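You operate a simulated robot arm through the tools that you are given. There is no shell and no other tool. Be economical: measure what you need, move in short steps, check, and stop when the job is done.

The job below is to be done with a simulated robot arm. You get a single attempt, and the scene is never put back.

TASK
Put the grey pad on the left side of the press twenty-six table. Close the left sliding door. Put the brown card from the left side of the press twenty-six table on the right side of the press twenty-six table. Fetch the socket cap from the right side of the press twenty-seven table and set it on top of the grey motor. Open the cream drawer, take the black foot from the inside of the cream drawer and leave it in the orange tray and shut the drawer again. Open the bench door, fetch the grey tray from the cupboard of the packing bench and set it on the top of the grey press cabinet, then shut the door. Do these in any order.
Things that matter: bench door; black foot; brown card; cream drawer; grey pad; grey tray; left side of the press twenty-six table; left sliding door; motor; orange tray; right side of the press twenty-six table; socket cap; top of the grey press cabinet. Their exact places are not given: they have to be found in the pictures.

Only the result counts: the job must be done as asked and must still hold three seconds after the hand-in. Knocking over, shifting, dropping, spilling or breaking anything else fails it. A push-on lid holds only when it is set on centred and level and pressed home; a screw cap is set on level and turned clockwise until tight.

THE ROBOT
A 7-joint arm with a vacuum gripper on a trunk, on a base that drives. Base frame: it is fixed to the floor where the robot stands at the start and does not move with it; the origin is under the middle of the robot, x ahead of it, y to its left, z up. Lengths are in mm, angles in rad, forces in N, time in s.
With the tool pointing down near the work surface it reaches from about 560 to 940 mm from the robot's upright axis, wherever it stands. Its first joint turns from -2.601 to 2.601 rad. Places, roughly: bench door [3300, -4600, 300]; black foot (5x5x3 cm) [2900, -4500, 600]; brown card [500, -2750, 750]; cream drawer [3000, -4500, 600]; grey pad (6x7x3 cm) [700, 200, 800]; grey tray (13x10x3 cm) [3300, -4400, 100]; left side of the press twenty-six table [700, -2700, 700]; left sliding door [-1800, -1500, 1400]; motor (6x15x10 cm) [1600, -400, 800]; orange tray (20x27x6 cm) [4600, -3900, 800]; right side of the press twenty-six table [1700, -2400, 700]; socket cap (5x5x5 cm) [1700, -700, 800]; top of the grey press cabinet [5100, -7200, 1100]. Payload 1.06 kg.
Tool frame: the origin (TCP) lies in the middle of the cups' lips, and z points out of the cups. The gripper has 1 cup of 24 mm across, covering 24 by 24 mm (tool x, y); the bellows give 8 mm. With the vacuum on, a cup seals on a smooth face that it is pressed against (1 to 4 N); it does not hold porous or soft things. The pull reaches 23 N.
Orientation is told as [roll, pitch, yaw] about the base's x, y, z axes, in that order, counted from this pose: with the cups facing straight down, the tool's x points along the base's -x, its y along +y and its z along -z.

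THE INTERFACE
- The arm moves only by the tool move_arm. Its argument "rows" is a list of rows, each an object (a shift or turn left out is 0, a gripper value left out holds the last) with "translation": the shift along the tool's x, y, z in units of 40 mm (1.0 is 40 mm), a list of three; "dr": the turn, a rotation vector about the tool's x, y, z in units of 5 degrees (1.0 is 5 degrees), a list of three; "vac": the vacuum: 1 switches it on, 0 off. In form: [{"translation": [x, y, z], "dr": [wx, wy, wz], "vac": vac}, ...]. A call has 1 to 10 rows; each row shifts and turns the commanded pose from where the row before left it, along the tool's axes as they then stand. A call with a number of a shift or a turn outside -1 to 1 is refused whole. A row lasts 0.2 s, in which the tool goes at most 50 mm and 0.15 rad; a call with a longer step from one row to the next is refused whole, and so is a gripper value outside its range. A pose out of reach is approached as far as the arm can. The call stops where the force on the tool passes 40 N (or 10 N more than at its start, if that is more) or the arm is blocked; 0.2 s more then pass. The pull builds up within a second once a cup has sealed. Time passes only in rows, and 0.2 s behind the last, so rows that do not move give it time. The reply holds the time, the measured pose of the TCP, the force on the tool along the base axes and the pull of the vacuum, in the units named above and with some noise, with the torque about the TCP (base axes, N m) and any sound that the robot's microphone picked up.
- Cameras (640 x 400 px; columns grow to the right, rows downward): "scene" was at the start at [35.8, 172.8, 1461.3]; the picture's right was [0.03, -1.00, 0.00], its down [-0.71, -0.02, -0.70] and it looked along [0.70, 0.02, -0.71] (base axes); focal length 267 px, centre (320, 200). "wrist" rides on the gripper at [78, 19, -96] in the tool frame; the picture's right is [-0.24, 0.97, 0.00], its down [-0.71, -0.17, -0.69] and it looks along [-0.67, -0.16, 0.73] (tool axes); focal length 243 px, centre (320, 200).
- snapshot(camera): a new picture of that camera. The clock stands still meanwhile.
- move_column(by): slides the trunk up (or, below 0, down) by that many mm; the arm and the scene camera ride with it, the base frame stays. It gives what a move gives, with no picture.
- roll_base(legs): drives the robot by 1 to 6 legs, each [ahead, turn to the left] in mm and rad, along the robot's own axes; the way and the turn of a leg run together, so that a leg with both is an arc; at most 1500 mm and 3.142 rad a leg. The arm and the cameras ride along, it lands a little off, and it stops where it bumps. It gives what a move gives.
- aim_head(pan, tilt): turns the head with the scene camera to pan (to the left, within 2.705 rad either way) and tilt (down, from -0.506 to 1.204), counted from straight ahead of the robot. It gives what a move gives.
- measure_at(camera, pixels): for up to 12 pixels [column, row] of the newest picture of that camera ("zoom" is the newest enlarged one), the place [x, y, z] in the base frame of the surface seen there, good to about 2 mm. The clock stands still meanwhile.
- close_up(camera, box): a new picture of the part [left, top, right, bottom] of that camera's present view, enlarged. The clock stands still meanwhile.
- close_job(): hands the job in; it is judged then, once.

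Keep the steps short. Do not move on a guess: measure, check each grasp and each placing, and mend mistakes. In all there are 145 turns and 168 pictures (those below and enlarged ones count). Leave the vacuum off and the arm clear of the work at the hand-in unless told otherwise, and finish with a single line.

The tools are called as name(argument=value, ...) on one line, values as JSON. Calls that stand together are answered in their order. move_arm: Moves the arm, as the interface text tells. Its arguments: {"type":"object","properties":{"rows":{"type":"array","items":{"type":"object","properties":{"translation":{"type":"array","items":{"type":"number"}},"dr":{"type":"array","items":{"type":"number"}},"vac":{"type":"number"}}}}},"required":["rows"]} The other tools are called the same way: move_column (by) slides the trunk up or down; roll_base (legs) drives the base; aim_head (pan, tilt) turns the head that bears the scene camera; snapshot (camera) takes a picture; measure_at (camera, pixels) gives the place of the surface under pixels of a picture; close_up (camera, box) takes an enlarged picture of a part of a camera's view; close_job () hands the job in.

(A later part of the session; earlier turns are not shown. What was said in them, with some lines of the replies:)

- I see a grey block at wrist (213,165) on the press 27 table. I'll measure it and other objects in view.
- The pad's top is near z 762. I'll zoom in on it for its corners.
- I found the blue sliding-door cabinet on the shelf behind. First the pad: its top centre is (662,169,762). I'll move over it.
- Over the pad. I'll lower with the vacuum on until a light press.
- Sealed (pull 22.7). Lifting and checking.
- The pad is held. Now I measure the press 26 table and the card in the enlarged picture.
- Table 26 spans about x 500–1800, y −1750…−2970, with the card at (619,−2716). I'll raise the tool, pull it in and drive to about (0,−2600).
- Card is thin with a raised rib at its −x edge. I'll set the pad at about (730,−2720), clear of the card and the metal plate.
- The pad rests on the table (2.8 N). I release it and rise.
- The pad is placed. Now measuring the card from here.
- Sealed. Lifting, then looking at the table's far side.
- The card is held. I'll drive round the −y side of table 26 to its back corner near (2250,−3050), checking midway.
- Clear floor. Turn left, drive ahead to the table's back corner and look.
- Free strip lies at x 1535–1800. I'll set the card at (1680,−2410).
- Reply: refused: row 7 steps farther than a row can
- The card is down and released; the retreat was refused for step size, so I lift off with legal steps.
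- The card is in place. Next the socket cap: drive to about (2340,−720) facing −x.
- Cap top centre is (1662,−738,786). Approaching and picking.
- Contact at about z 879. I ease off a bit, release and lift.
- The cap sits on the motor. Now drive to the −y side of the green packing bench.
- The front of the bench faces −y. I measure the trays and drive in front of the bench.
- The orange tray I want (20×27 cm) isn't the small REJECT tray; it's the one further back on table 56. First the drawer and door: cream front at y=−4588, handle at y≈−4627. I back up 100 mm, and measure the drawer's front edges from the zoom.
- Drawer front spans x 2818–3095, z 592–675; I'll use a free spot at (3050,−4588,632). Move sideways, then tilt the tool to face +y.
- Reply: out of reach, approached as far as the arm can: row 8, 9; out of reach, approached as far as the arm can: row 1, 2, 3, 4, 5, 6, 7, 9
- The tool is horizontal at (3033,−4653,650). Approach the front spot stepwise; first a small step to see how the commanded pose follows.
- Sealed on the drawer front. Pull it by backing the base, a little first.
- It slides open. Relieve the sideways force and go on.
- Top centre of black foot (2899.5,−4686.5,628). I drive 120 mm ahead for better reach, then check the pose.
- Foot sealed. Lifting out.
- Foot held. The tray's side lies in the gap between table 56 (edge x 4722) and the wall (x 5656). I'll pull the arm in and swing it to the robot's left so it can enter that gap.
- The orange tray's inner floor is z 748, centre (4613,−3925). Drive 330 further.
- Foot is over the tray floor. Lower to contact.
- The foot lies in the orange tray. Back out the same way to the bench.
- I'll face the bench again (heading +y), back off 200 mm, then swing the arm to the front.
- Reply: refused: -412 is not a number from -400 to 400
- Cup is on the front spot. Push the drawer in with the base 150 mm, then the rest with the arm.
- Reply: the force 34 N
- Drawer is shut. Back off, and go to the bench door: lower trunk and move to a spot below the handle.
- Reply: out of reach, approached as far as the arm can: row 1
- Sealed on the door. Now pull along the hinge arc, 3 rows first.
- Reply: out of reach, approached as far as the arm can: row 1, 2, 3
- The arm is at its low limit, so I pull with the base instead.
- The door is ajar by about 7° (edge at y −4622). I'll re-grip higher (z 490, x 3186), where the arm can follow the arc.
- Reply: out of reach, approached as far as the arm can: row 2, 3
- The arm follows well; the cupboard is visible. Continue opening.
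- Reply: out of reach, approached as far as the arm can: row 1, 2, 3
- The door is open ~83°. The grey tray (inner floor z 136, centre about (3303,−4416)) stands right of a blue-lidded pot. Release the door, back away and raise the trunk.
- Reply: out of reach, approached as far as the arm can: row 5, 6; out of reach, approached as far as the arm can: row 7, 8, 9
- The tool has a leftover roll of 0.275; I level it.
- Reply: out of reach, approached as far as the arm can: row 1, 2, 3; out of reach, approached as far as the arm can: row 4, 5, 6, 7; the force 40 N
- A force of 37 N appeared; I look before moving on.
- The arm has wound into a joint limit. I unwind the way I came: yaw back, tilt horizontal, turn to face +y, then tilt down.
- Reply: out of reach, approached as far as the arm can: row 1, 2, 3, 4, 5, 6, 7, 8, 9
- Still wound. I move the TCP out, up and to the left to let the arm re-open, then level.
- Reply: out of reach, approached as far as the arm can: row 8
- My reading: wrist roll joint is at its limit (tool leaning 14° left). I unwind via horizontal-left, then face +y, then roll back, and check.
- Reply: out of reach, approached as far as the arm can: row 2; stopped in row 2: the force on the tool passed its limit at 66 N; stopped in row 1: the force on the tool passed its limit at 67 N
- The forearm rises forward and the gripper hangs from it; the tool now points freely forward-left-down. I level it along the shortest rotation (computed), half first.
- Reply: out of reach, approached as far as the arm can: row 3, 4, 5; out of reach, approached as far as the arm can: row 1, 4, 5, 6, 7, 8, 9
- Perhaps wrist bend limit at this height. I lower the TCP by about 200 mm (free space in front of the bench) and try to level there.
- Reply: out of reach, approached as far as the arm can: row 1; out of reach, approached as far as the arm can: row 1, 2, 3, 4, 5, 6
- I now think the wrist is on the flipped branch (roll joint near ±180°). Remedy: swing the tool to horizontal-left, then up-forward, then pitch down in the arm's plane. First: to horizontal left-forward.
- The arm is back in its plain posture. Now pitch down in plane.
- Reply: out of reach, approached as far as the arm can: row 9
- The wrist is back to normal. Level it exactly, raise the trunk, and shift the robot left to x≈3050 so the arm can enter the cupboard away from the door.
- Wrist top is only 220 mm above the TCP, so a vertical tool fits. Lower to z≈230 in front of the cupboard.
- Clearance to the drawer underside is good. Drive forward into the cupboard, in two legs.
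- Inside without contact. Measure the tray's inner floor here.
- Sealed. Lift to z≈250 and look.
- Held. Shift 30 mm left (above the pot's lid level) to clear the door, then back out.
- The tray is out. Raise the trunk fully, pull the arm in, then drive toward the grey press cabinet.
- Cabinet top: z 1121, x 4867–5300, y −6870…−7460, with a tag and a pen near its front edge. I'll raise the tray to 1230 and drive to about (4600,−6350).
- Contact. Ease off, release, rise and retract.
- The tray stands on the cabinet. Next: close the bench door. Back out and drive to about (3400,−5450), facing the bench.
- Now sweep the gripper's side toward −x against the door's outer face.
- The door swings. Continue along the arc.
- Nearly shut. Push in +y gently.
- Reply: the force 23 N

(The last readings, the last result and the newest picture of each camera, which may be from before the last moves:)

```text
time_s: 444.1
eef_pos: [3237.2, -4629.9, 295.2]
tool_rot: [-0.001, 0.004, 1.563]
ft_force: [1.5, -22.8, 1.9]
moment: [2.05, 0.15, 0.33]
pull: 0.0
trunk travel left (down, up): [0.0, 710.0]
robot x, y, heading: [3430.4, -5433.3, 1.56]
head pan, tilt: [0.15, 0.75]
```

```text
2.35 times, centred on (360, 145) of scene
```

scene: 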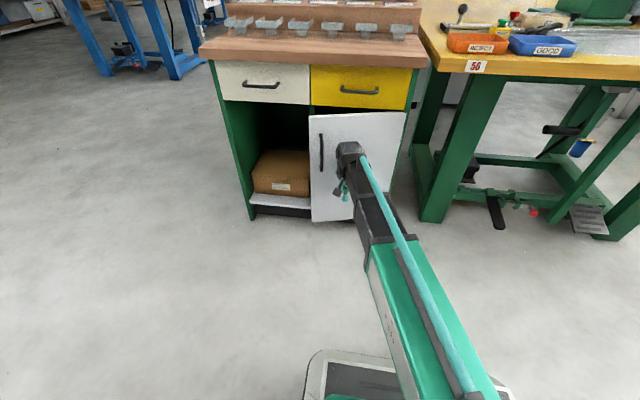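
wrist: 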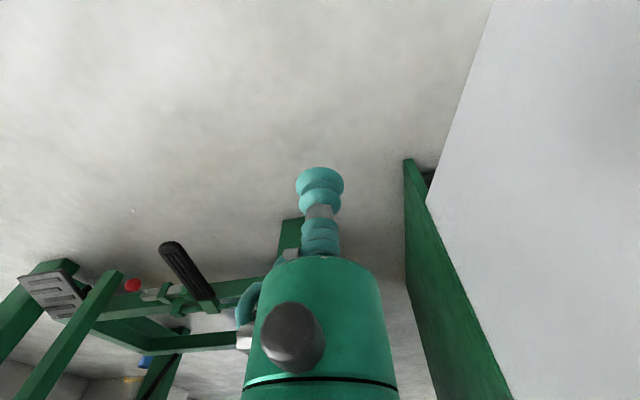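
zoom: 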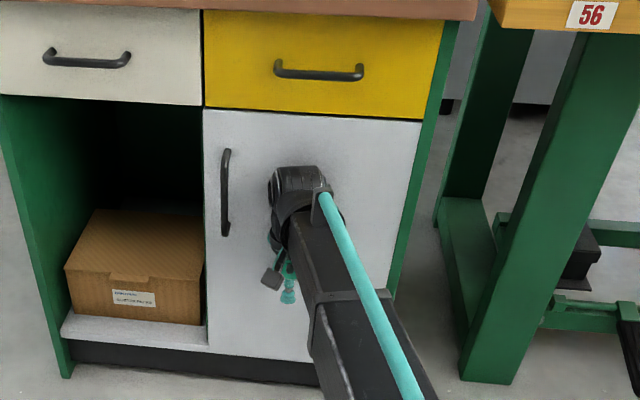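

measure_at(camera="zoom", pixels=[[212, 130], [212, 300], [400, 150], [370, 270], [215, 345], [20, 60], [180, 80]])

move_arm(rows=[{"translation": [0.5, 0, 0]}, {"translation": [0.9, 0, 0]}, {"translation": [0.9, 0, 0]}, {"translation": [0.9, 0, 0]}])

move_column(by=400)

snapshot(camera="scene")

```text
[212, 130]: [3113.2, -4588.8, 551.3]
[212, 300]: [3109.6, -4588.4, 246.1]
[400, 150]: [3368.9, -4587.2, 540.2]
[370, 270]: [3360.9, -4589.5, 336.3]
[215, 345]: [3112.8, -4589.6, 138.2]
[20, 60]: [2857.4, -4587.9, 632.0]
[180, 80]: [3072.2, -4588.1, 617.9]
```

```text
time_s: 445.1
eef_pos: [3234.3, -4755.0, 295.9]
tool_rot: [-0.001, 0.0, 1.56]
ft_force: [-0.5, 0.6, 0.2]
moment: [0.01, -0.03, -0.03]
pull: 0.0
trunk travel left (down, up): [0.0, 710.0]
robot x, y, heading: [3429.2, -5431.9, 1.561]
head pan, tilt: [0.15, 0.75]
```

```text
time_s: 449.0
eef_pos: [3234.9, -4755.4, 697.1]
tool_rot: [-0.002, 0.001, 1.561]
ft_force: [0.4, 0.3, 0.6]
moment: [-0.01, -0.01, 0.02]
pull: 0.1
trunk travel left (down, up): [-400.0, 310.0]
robot x, y, heading: [3426.0, -5433.7, 1.563]
head pan, tilt: [0.15, 0.75]
```

```text
59 pictures are left
```

scene: 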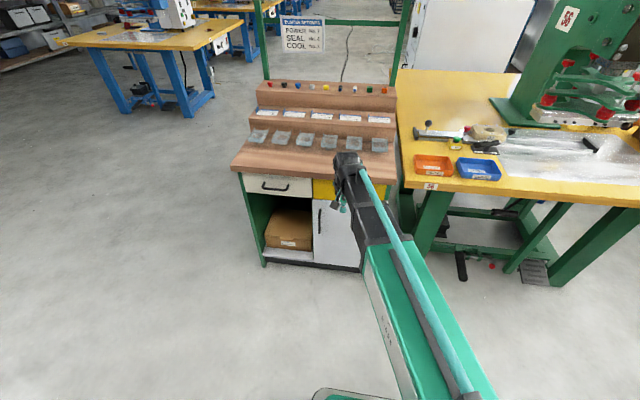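

Door and drawer are flush. Now the left sliding door: raise the trunk and drive back west round table 26.

move_column(by=300)

roll_base(legs=[[0, 1.285], [1491, 0], [0, -0.342], [1430, 0], [1430, 0], [0, -0.934]])

aim_head(pan=0.8, tilt=0.2)

snapshot(camera="scene")

```text
time_s: 452.0
eef_pos: [3235.9, -4755.3, 996.2]
tool_rot: [0.0, 0.001, 1.56]
ft_force: [-0.1, 0.8, 0.6]
moment: [0.0, 0.01, 0.02]
pull: 0.0
trunk travel left (down, up): [-700.0, 10.0]
robot x, y, heading: [3426.6, -5430.0, 1.563]
head pan, tilt: [0.15, 0.75]
```

```text
time_s: 479.4
eef_pos: [-548.4, -2703.5, 996.3]
tool_rot: [-0.002, 0.003, 1.606]
ft_force: [0.1, -0.3, -0.2]
moment: [0.03, 0.0, -0.01]
pull: 0.0
trunk travel left (down, up): [-700.0, 10.0]
robot x, y, heading: [-325.3, -3372.0, 1.611]
head pan, tilt: [0.15, 0.75]
```

```text
time_s: 480.4
eef_pos: [-549.3, -2704.4, 997.3]
tool_rot: [-0.002, 0.002, 1.605]
ft_force: [-0.6, -0.4, -0.4]
moment: [0.0, 0.01, 0.0]
pull: 0.0
trunk travel left (down, up): [-700.0, 10.0]
robot x, y, heading: [-325.7, -3373.6, 1.61]
head pan, tilt: [0.799, 0.201]
```

```text
58 pictures are left
```

scene: 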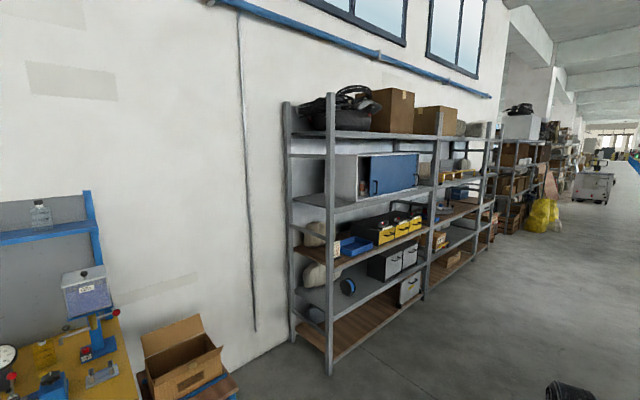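

close_up(camera="scene", box=[320, 130, 450, 210])

measure_at(camera="zoom", pixels=[[100, 200], [260, 200], [420, 180], [245, 270], [470, 100], [60, 150], [430, 200], [235, 200], [480, 250]])

```text
4.92 times, centred on (385, 170) of scene
```

zoom: 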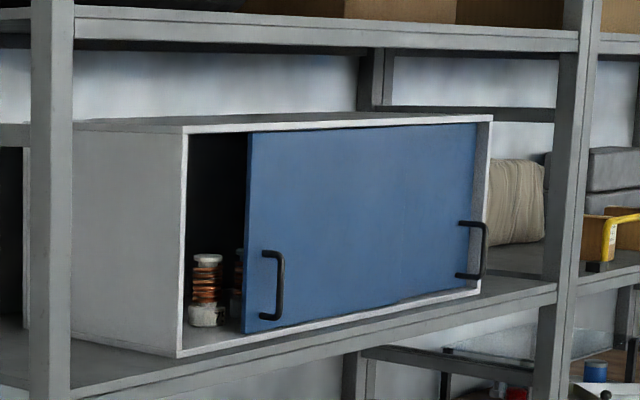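

```text
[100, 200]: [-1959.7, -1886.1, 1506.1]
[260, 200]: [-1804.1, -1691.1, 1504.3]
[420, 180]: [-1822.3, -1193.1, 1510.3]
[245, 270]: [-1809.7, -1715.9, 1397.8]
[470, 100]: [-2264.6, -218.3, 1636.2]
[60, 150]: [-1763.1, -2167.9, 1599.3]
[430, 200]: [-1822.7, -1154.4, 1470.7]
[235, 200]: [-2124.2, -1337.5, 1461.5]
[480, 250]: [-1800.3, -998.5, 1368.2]
```

The cabinet's left door (front track, x≈−1804) stands about 150 mm to the right; its handle is near y −1680. I drive to about (−950,−1700) and face it.

roll_base(legs=[[0, 0.318], [893, 0], [893, 0], [0, 1.214]])

aim_head(pan=0, tilt=0.1)

snapshot(camera="scene")

```text
time_s: 493.4
eef_pos: [-1606.3, -1847.5, 995.1]
tool_rot: [-0.003, 0.0, 3.098]
ft_force: [-0.3, -0.7, 0.9]
moment: [-0.01, -0.05, 0.01]
pull: 0.1
trunk travel left (down, up): [-700.0, 10.0]
robot x, y, heading: [-919.1, -1678.9, 3.097]
head pan, tilt: [0.799, 0.201]
```

```text
time_s: 494.6
eef_pos: [-1606.3, -1848.0, 997.5]
tool_rot: [-0.003, 0.003, 3.097]
ft_force: [0.2, 0.4, 0.6]
moment: [0.04, 0.01, 0.02]
pull: 0.0
trunk travel left (down, up): [-700.0, 10.0]
robot x, y, heading: [-923.0, -1675.7, 3.097]
head pan, tilt: [0.0, 0.099]
```

```text
56 pictures are left
```

scene: 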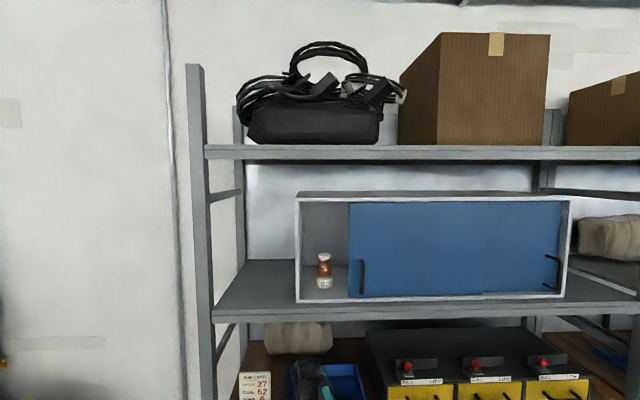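

close_up(camera="scene", box=[280, 180, 590, 310])

measure_at(camera="zoom", pixels=[[40, 60], [43, 250], [148, 100], [160, 150], [180, 200], [300, 150], [420, 110], [440, 150], [500, 120], [100, 100], [172, 195], [598, 150]])

```text
2.06 times, centred on (435, 245) of scene
```

zoom: 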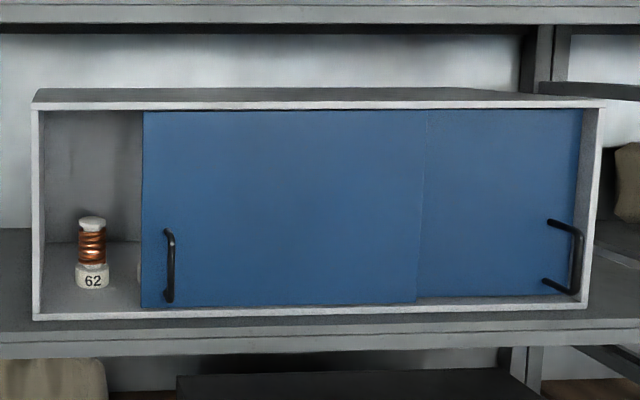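

```text
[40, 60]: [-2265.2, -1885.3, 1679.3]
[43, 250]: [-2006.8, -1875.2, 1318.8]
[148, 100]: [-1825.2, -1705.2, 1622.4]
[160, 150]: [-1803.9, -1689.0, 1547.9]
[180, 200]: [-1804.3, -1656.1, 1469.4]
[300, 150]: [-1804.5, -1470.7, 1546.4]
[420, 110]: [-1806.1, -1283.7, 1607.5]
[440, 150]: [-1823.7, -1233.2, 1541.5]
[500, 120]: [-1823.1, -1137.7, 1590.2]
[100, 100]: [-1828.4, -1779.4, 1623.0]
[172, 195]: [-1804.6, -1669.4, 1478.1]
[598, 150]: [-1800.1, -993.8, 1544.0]
```

The left door spans y −1715…−1278 at x −1804; it must slide 150 mm toward −y. I raise the tool and turn it horizontal in front of the shelf.

move_arm(rows=[{"translation": [0, -0.88, -0.7]}, {"translation": [0, -0.88, -0.7]}, {"translation": [0, -0.88, -0.7]}, {"translation": [0, -0.88, -0.7]}, {"translation": [0, -0.88, -0.7]}, {"translation": [0, -0.88, -0.7]}, {"translation": [0, -0.88, -0.7]}])

move_arm(rows=[{"dr": [0, -1, 0]}, {"dr": [0, -1, 0]}, {"dr": [0, -1, 0]}, {"dr": [0, -1, 0]}, {"dr": [0, -1, 0]}, {"dr": [0, -1, 0]}, {"dr": [0, -1, 0]}, {"dr": [0, -1, 0]}, {"dr": [0, -1, 0]}])

move_arm(rows=[{"dr": [0, -1, 0]}, {"dr": [0, -1, 0]}, {"dr": [0, -1, 0]}, {"dr": [0, -1, 0]}, {"dr": [0, -1, 0]}, {"dr": [0, -1, 0]}, {"dr": [0, -1, 0]}, {"dr": [0, -1, 0]}, {"dr": [0, -1, 0]}])

```text
time_s: 496.2
eef_pos: [-1595.5, -1601.3, 1192.7]
tool_rot: [-0.003, 0.002, 3.097]
ft_force: [0.2, -0.7, -1.0]
moment: [0.01, -0.01, 0.03]
pull: 0.0
trunk travel left (down, up): [-700.0, 10.0]
robot x, y, heading: [-921.4, -1676.9, 3.095]
head pan, tilt: [0.0, 0.099]
```

```text
time_s: 498.2
eef_pos: [-1595.5, -1603.0, 1194.0]
tool_rot: [-0.001, -0.787, 3.096]
ft_force: [-0.4, -0.3, -1.0]
moment: [0.01, 0.02, 0.0]
pull: 0.0
trunk travel left (down, up): [-700.0, 10.0]
robot x, y, heading: [-921.9, -1676.6, 3.099]
head pan, tilt: [0.0, 0.099]
```

```text
time_s: 500.2
eef_pos: [-1647.7, -1596.6, 1202.1]
tool_rot: [-0.099, -1.538, -3.083]
ft_force: [0.3, 0.0, -0.1]
moment: [-0.02, -0.02, 0.03]
pull: 0.0
out of reach, approached as far as the arm can: row 2, 3, 4, 5, 6, 7, 9
trunk travel left (down, up): [-700.0, 10.0]
robot x, y, heading: [-925.6, -1673.4, 3.098]
head pan, tilt: [0.0, 0.099]
```

move_arm(rows=[{"translation": [-0.9, 0, 0]}, {"translation": [-0.9, 0, 0]}, {"translation": [-0.9, 0, 0]}, {"translation": [-0.9, 0, 0]}, {"translation": [-0.9, 0, 0]}, {"translation": [-0.9, 0, 0]}])

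snapshot(camera="wrist")

snapshot(camera="scene")

```text
time_s: 501.6
eef_pos: [-1649.0, -1596.2, 1417.5]
tool_rot: [-0.984, -1.567, -2.205]
ft_force: [0.0, 0.8, -0.1]
moment: [0.0, -0.02, -0.02]
pull: 0.1
trunk travel left (down, up): [-700.0, 10.0]
robot x, y, heading: [-922.5, -1674.9, 3.094]
head pan, tilt: [0.0, 0.099]
```

```text
54 pictures are left
```

wrist: 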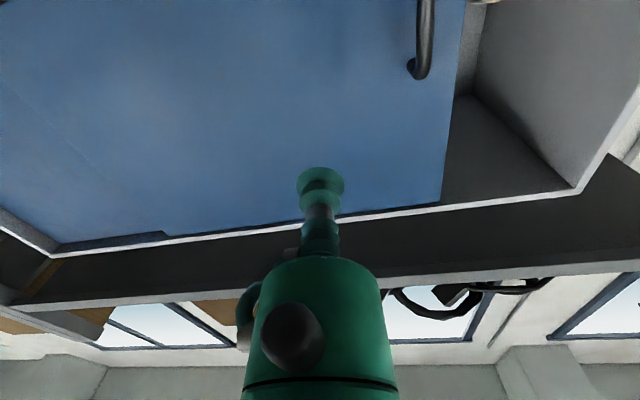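

```text
53 pictures are left
```

scene: 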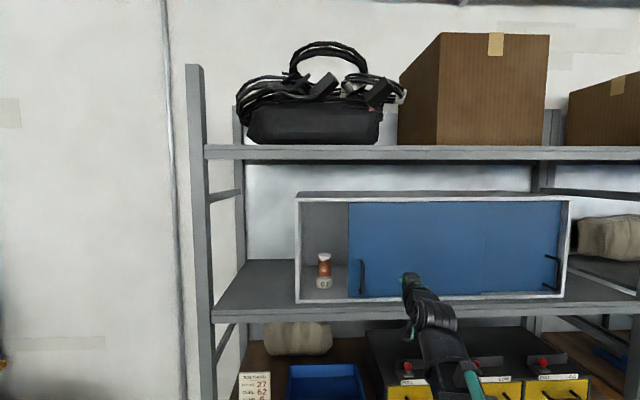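

Reachable. Advance to the door face with vacuum on.

move_arm(rows=[{"translation": [0, 0, 0.9]}, {"translation": [0, 0, 0.9]}, {"translation": [0, 0, 0.9]}, {"translation": [0, 0, 0.7], "vac": 1}, {"translation": [0, 0, 0.3]}, {"translation": [0, 0, 0.15]}, {"translation": [0, 0, 0.1]}, {}, {}])

```text
time_s: 503.6
eef_pos: [-1804.8, -1588.5, 1416.9]
tool_rot: [-1.415, -1.569, -1.77]
ft_force: [4.9, 0.7, -0.9]
moment: [-0.01, -0.01, 0.05]
pull: 22.9
trunk travel left (down, up): [-700.0, 10.0]
robot x, y, heading: [-921.3, -1674.4, 3.094]
head pan, tilt: [0.0, 0.099]
```

Sealed on the door. Slide it toward −y.

move_arm(rows=[{"translation": [0, 0.3, -0.013]}, {"translation": [0, 0.3, -0.013]}, {"translation": [0, 0.3, -0.013]}, {"translation": [0, 0.3, -0.013]}, {"translation": [0, 0.3, -0.013]}])

close_up(camera="scene", box=[280, 180, 590, 310])

```text
time_s: 504.8
eef_pos: [-1805.6, -1650.7, 1416.8]
tool_rot: [-1.851, -1.569, -1.336]
ft_force: [7.7, -2.4, 0.6]
moment: [-0.11, 0.03, 0.06]
pull: 22.5
trunk travel left (down, up): [-700.0, 10.0]
robot x, y, heading: [-924.0, -1677.4, 3.097]
head pan, tilt: [0.0, 0.099]
```

```text
2.06 times, centred on (435, 245) of scene
```

zoom: 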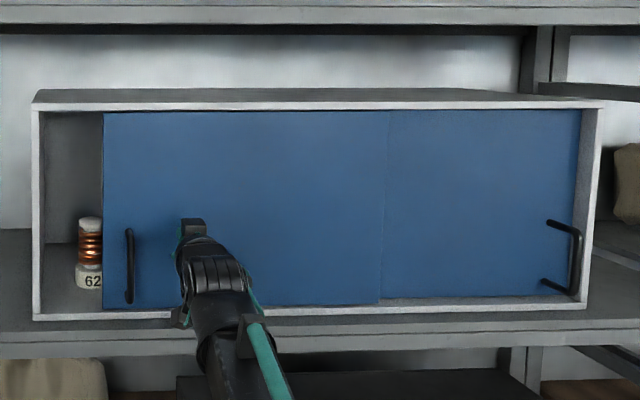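

The door follows. Continue.

move_arm(rows=[{"translation": [0, 0.3, -0.013]}, {"translation": [0, 0.3, -0.013]}, {"translation": [0, 0.3, -0.013]}, {"translation": [0, 0.3, -0.013]}, {"translation": [0, 0.3, -0.013]}, {"translation": [0, 0.3, -0.013]}, {"translation": [0, 0.2, -0.013]}])

close_up(camera="scene", box=[280, 180, 590, 310])

```text
time_s: 506.4
eef_pos: [-1804.9, -1728.7, 1416.4]
tool_rot: [-1.61, -1.568, -1.574]
ft_force: [-3.9, 0.3, 9.4]
moment: [-0.02, -0.08, 0.02]
pull: 23.3
trunk travel left (down, up): [-700.0, 10.0]
robot x, y, heading: [-919.8, -1676.4, 3.095]
head pan, tilt: [0.0, 0.099]
```

```text
2.06 times, centred on (435, 245) of scene
```

zoom: 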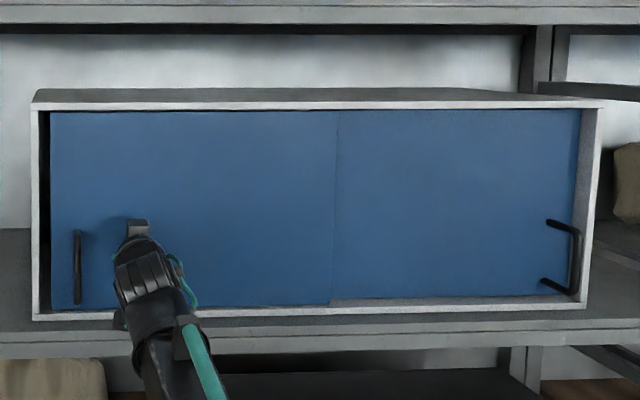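

About 12–15 mm is left (gap at zoom x 40–50). Push until it stops.

move_arm(rows=[{"translation": [0, 0.2, -0.01]}, {"translation": [0, 0.2, -0.01]}, {"translation": [0, 0.1, 0]}, {"translation": [0, 0.1, 0]}, {}])

close_up(camera="scene", box=[280, 180, 400, 310])

```text
time_s: 507.6
eef_pos: [-1805.4, -1750.1, 1416.7]
tool_rot: [-0.18, -1.568, -3.008]
ft_force: [10.3, 16.0, -4.2]
moment: [0.08, -0.04, 0.33]
pull: 22.8
trunk travel left (down, up): [-700.0, 10.0]
robot x, y, heading: [-922.1, -1677.6, 3.097]
head pan, tilt: [0.0, 0.099]
```

```text
3.08 times, centred on (340, 245) of scene
```

zoom: 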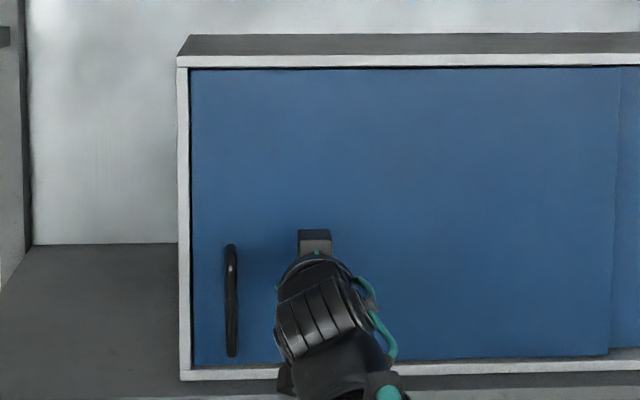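

Fully closed against the stop (16 N). Release and withdraw.

move_arm(rows=[{"vac": 0}, {}, {}, {}, {"translation": [0, 0, -0.3]}, {"translation": [0, 0, -0.9]}, {"translation": [0, 0, -0.9]}, {"translation": [0, 0, -0.9]}])

roll_base(legs=[[-250, 0]])

snapshot(camera="scene")

close_up(camera="scene", box=[280, 150, 590, 320])

```text
time_s: 509.4
eef_pos: [-1685.0, -1760.5, 1416.4]
tool_rot: [-1.188, -1.569, -1.998]
ft_force: [-0.6, 0.4, -0.3]
moment: [0.02, 0.05, 0.0]
pull: 0.0
trunk travel left (down, up): [-700.0, 10.0]
robot x, y, heading: [-922.3, -1678.8, 3.091]
head pan, tilt: [0.0, 0.099]
```

```text
time_s: 511.2
eef_pos: [-1433.4, -1773.1, 1417.4]
tool_rot: [-1.528, -1.57, -1.653]
ft_force: [0.1, 0.4, 0.6]
moment: [0.0, -0.01, 0.01]
pull: 0.1
trunk travel left (down, up): [-700.0, 10.0]
robot x, y, heading: [-667.2, -1689.9, 3.102]
head pan, tilt: [0.0, 0.099]
```

```text
49 pictures are left
```

scene: 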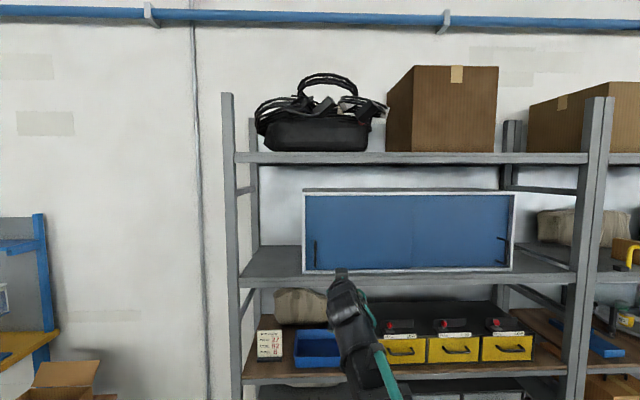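

```text
2.06 times, centred on (435, 235) of scene
```

zoom: 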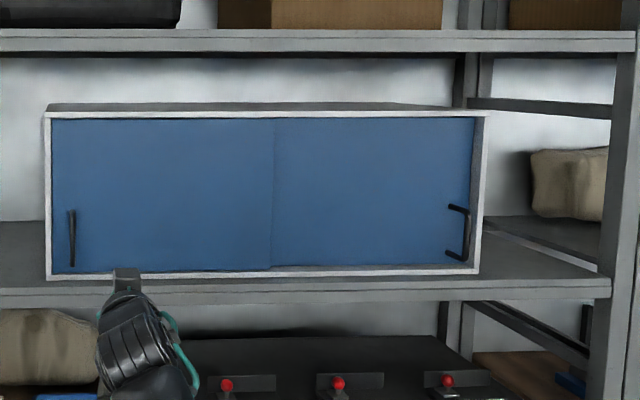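

The sliding door is shut. A last look back at table 26 and 27.

aim_head(pan=2.6, tilt=0.3)

close_up(camera="scene", box=[120, 80, 560, 320])

aim_head(pan=-2.65, tilt=0.25)

snapshot(camera="scene")

```text
time_s: 513.5
eef_pos: [-1433.6, -1773.9, 1417.5]
tool_rot: [-1.117, -1.569, -2.065]
ft_force: [-0.9, 0.5, -0.2]
moment: [0.0, -0.01, -0.02]
pull: 0.0
trunk travel left (down, up): [-700.0, 10.0]
robot x, y, heading: [-667.6, -1685.6, 3.102]
head pan, tilt: [2.601, 0.3]
```

```text
1.45 times, centred on (340, 200) of scene
```

zoom: 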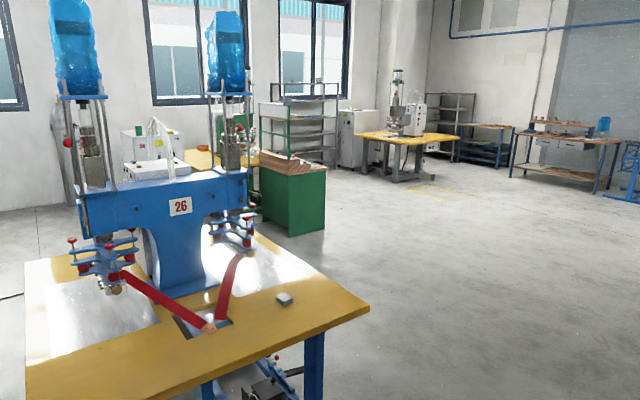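

```text
time_s: 517.6
eef_pos: [-1434.2, -1773.7, 1416.8]
tool_rot: [-1.126, -1.57, -2.057]
ft_force: [0.1, -0.6, 0.2]
moment: [0.02, -0.02, 0.02]
pull: 0.0
trunk travel left (down, up): [-700.0, 10.0]
robot x, y, heading: [-668.3, -1685.8, 3.101]
head pan, tilt: [-2.649, 0.25]
```

```text
46 pictures are left
```

scene: 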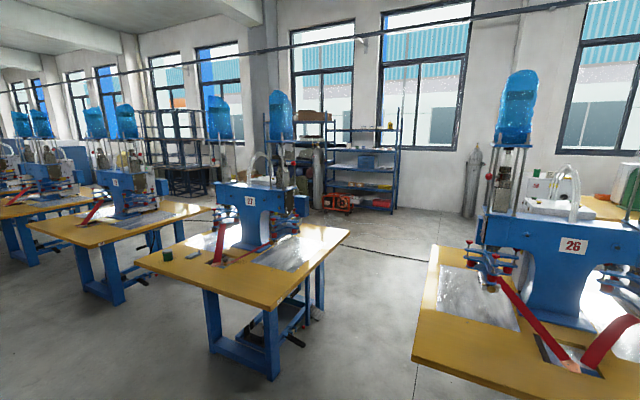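

The pad is in place, the vacuum is off and the arm is clear, so I hand the job in.

close_job()

```text
The job is handed in.
```

All six jobs were carried out and the work was handed in, with the vacuum off and the arm clear.
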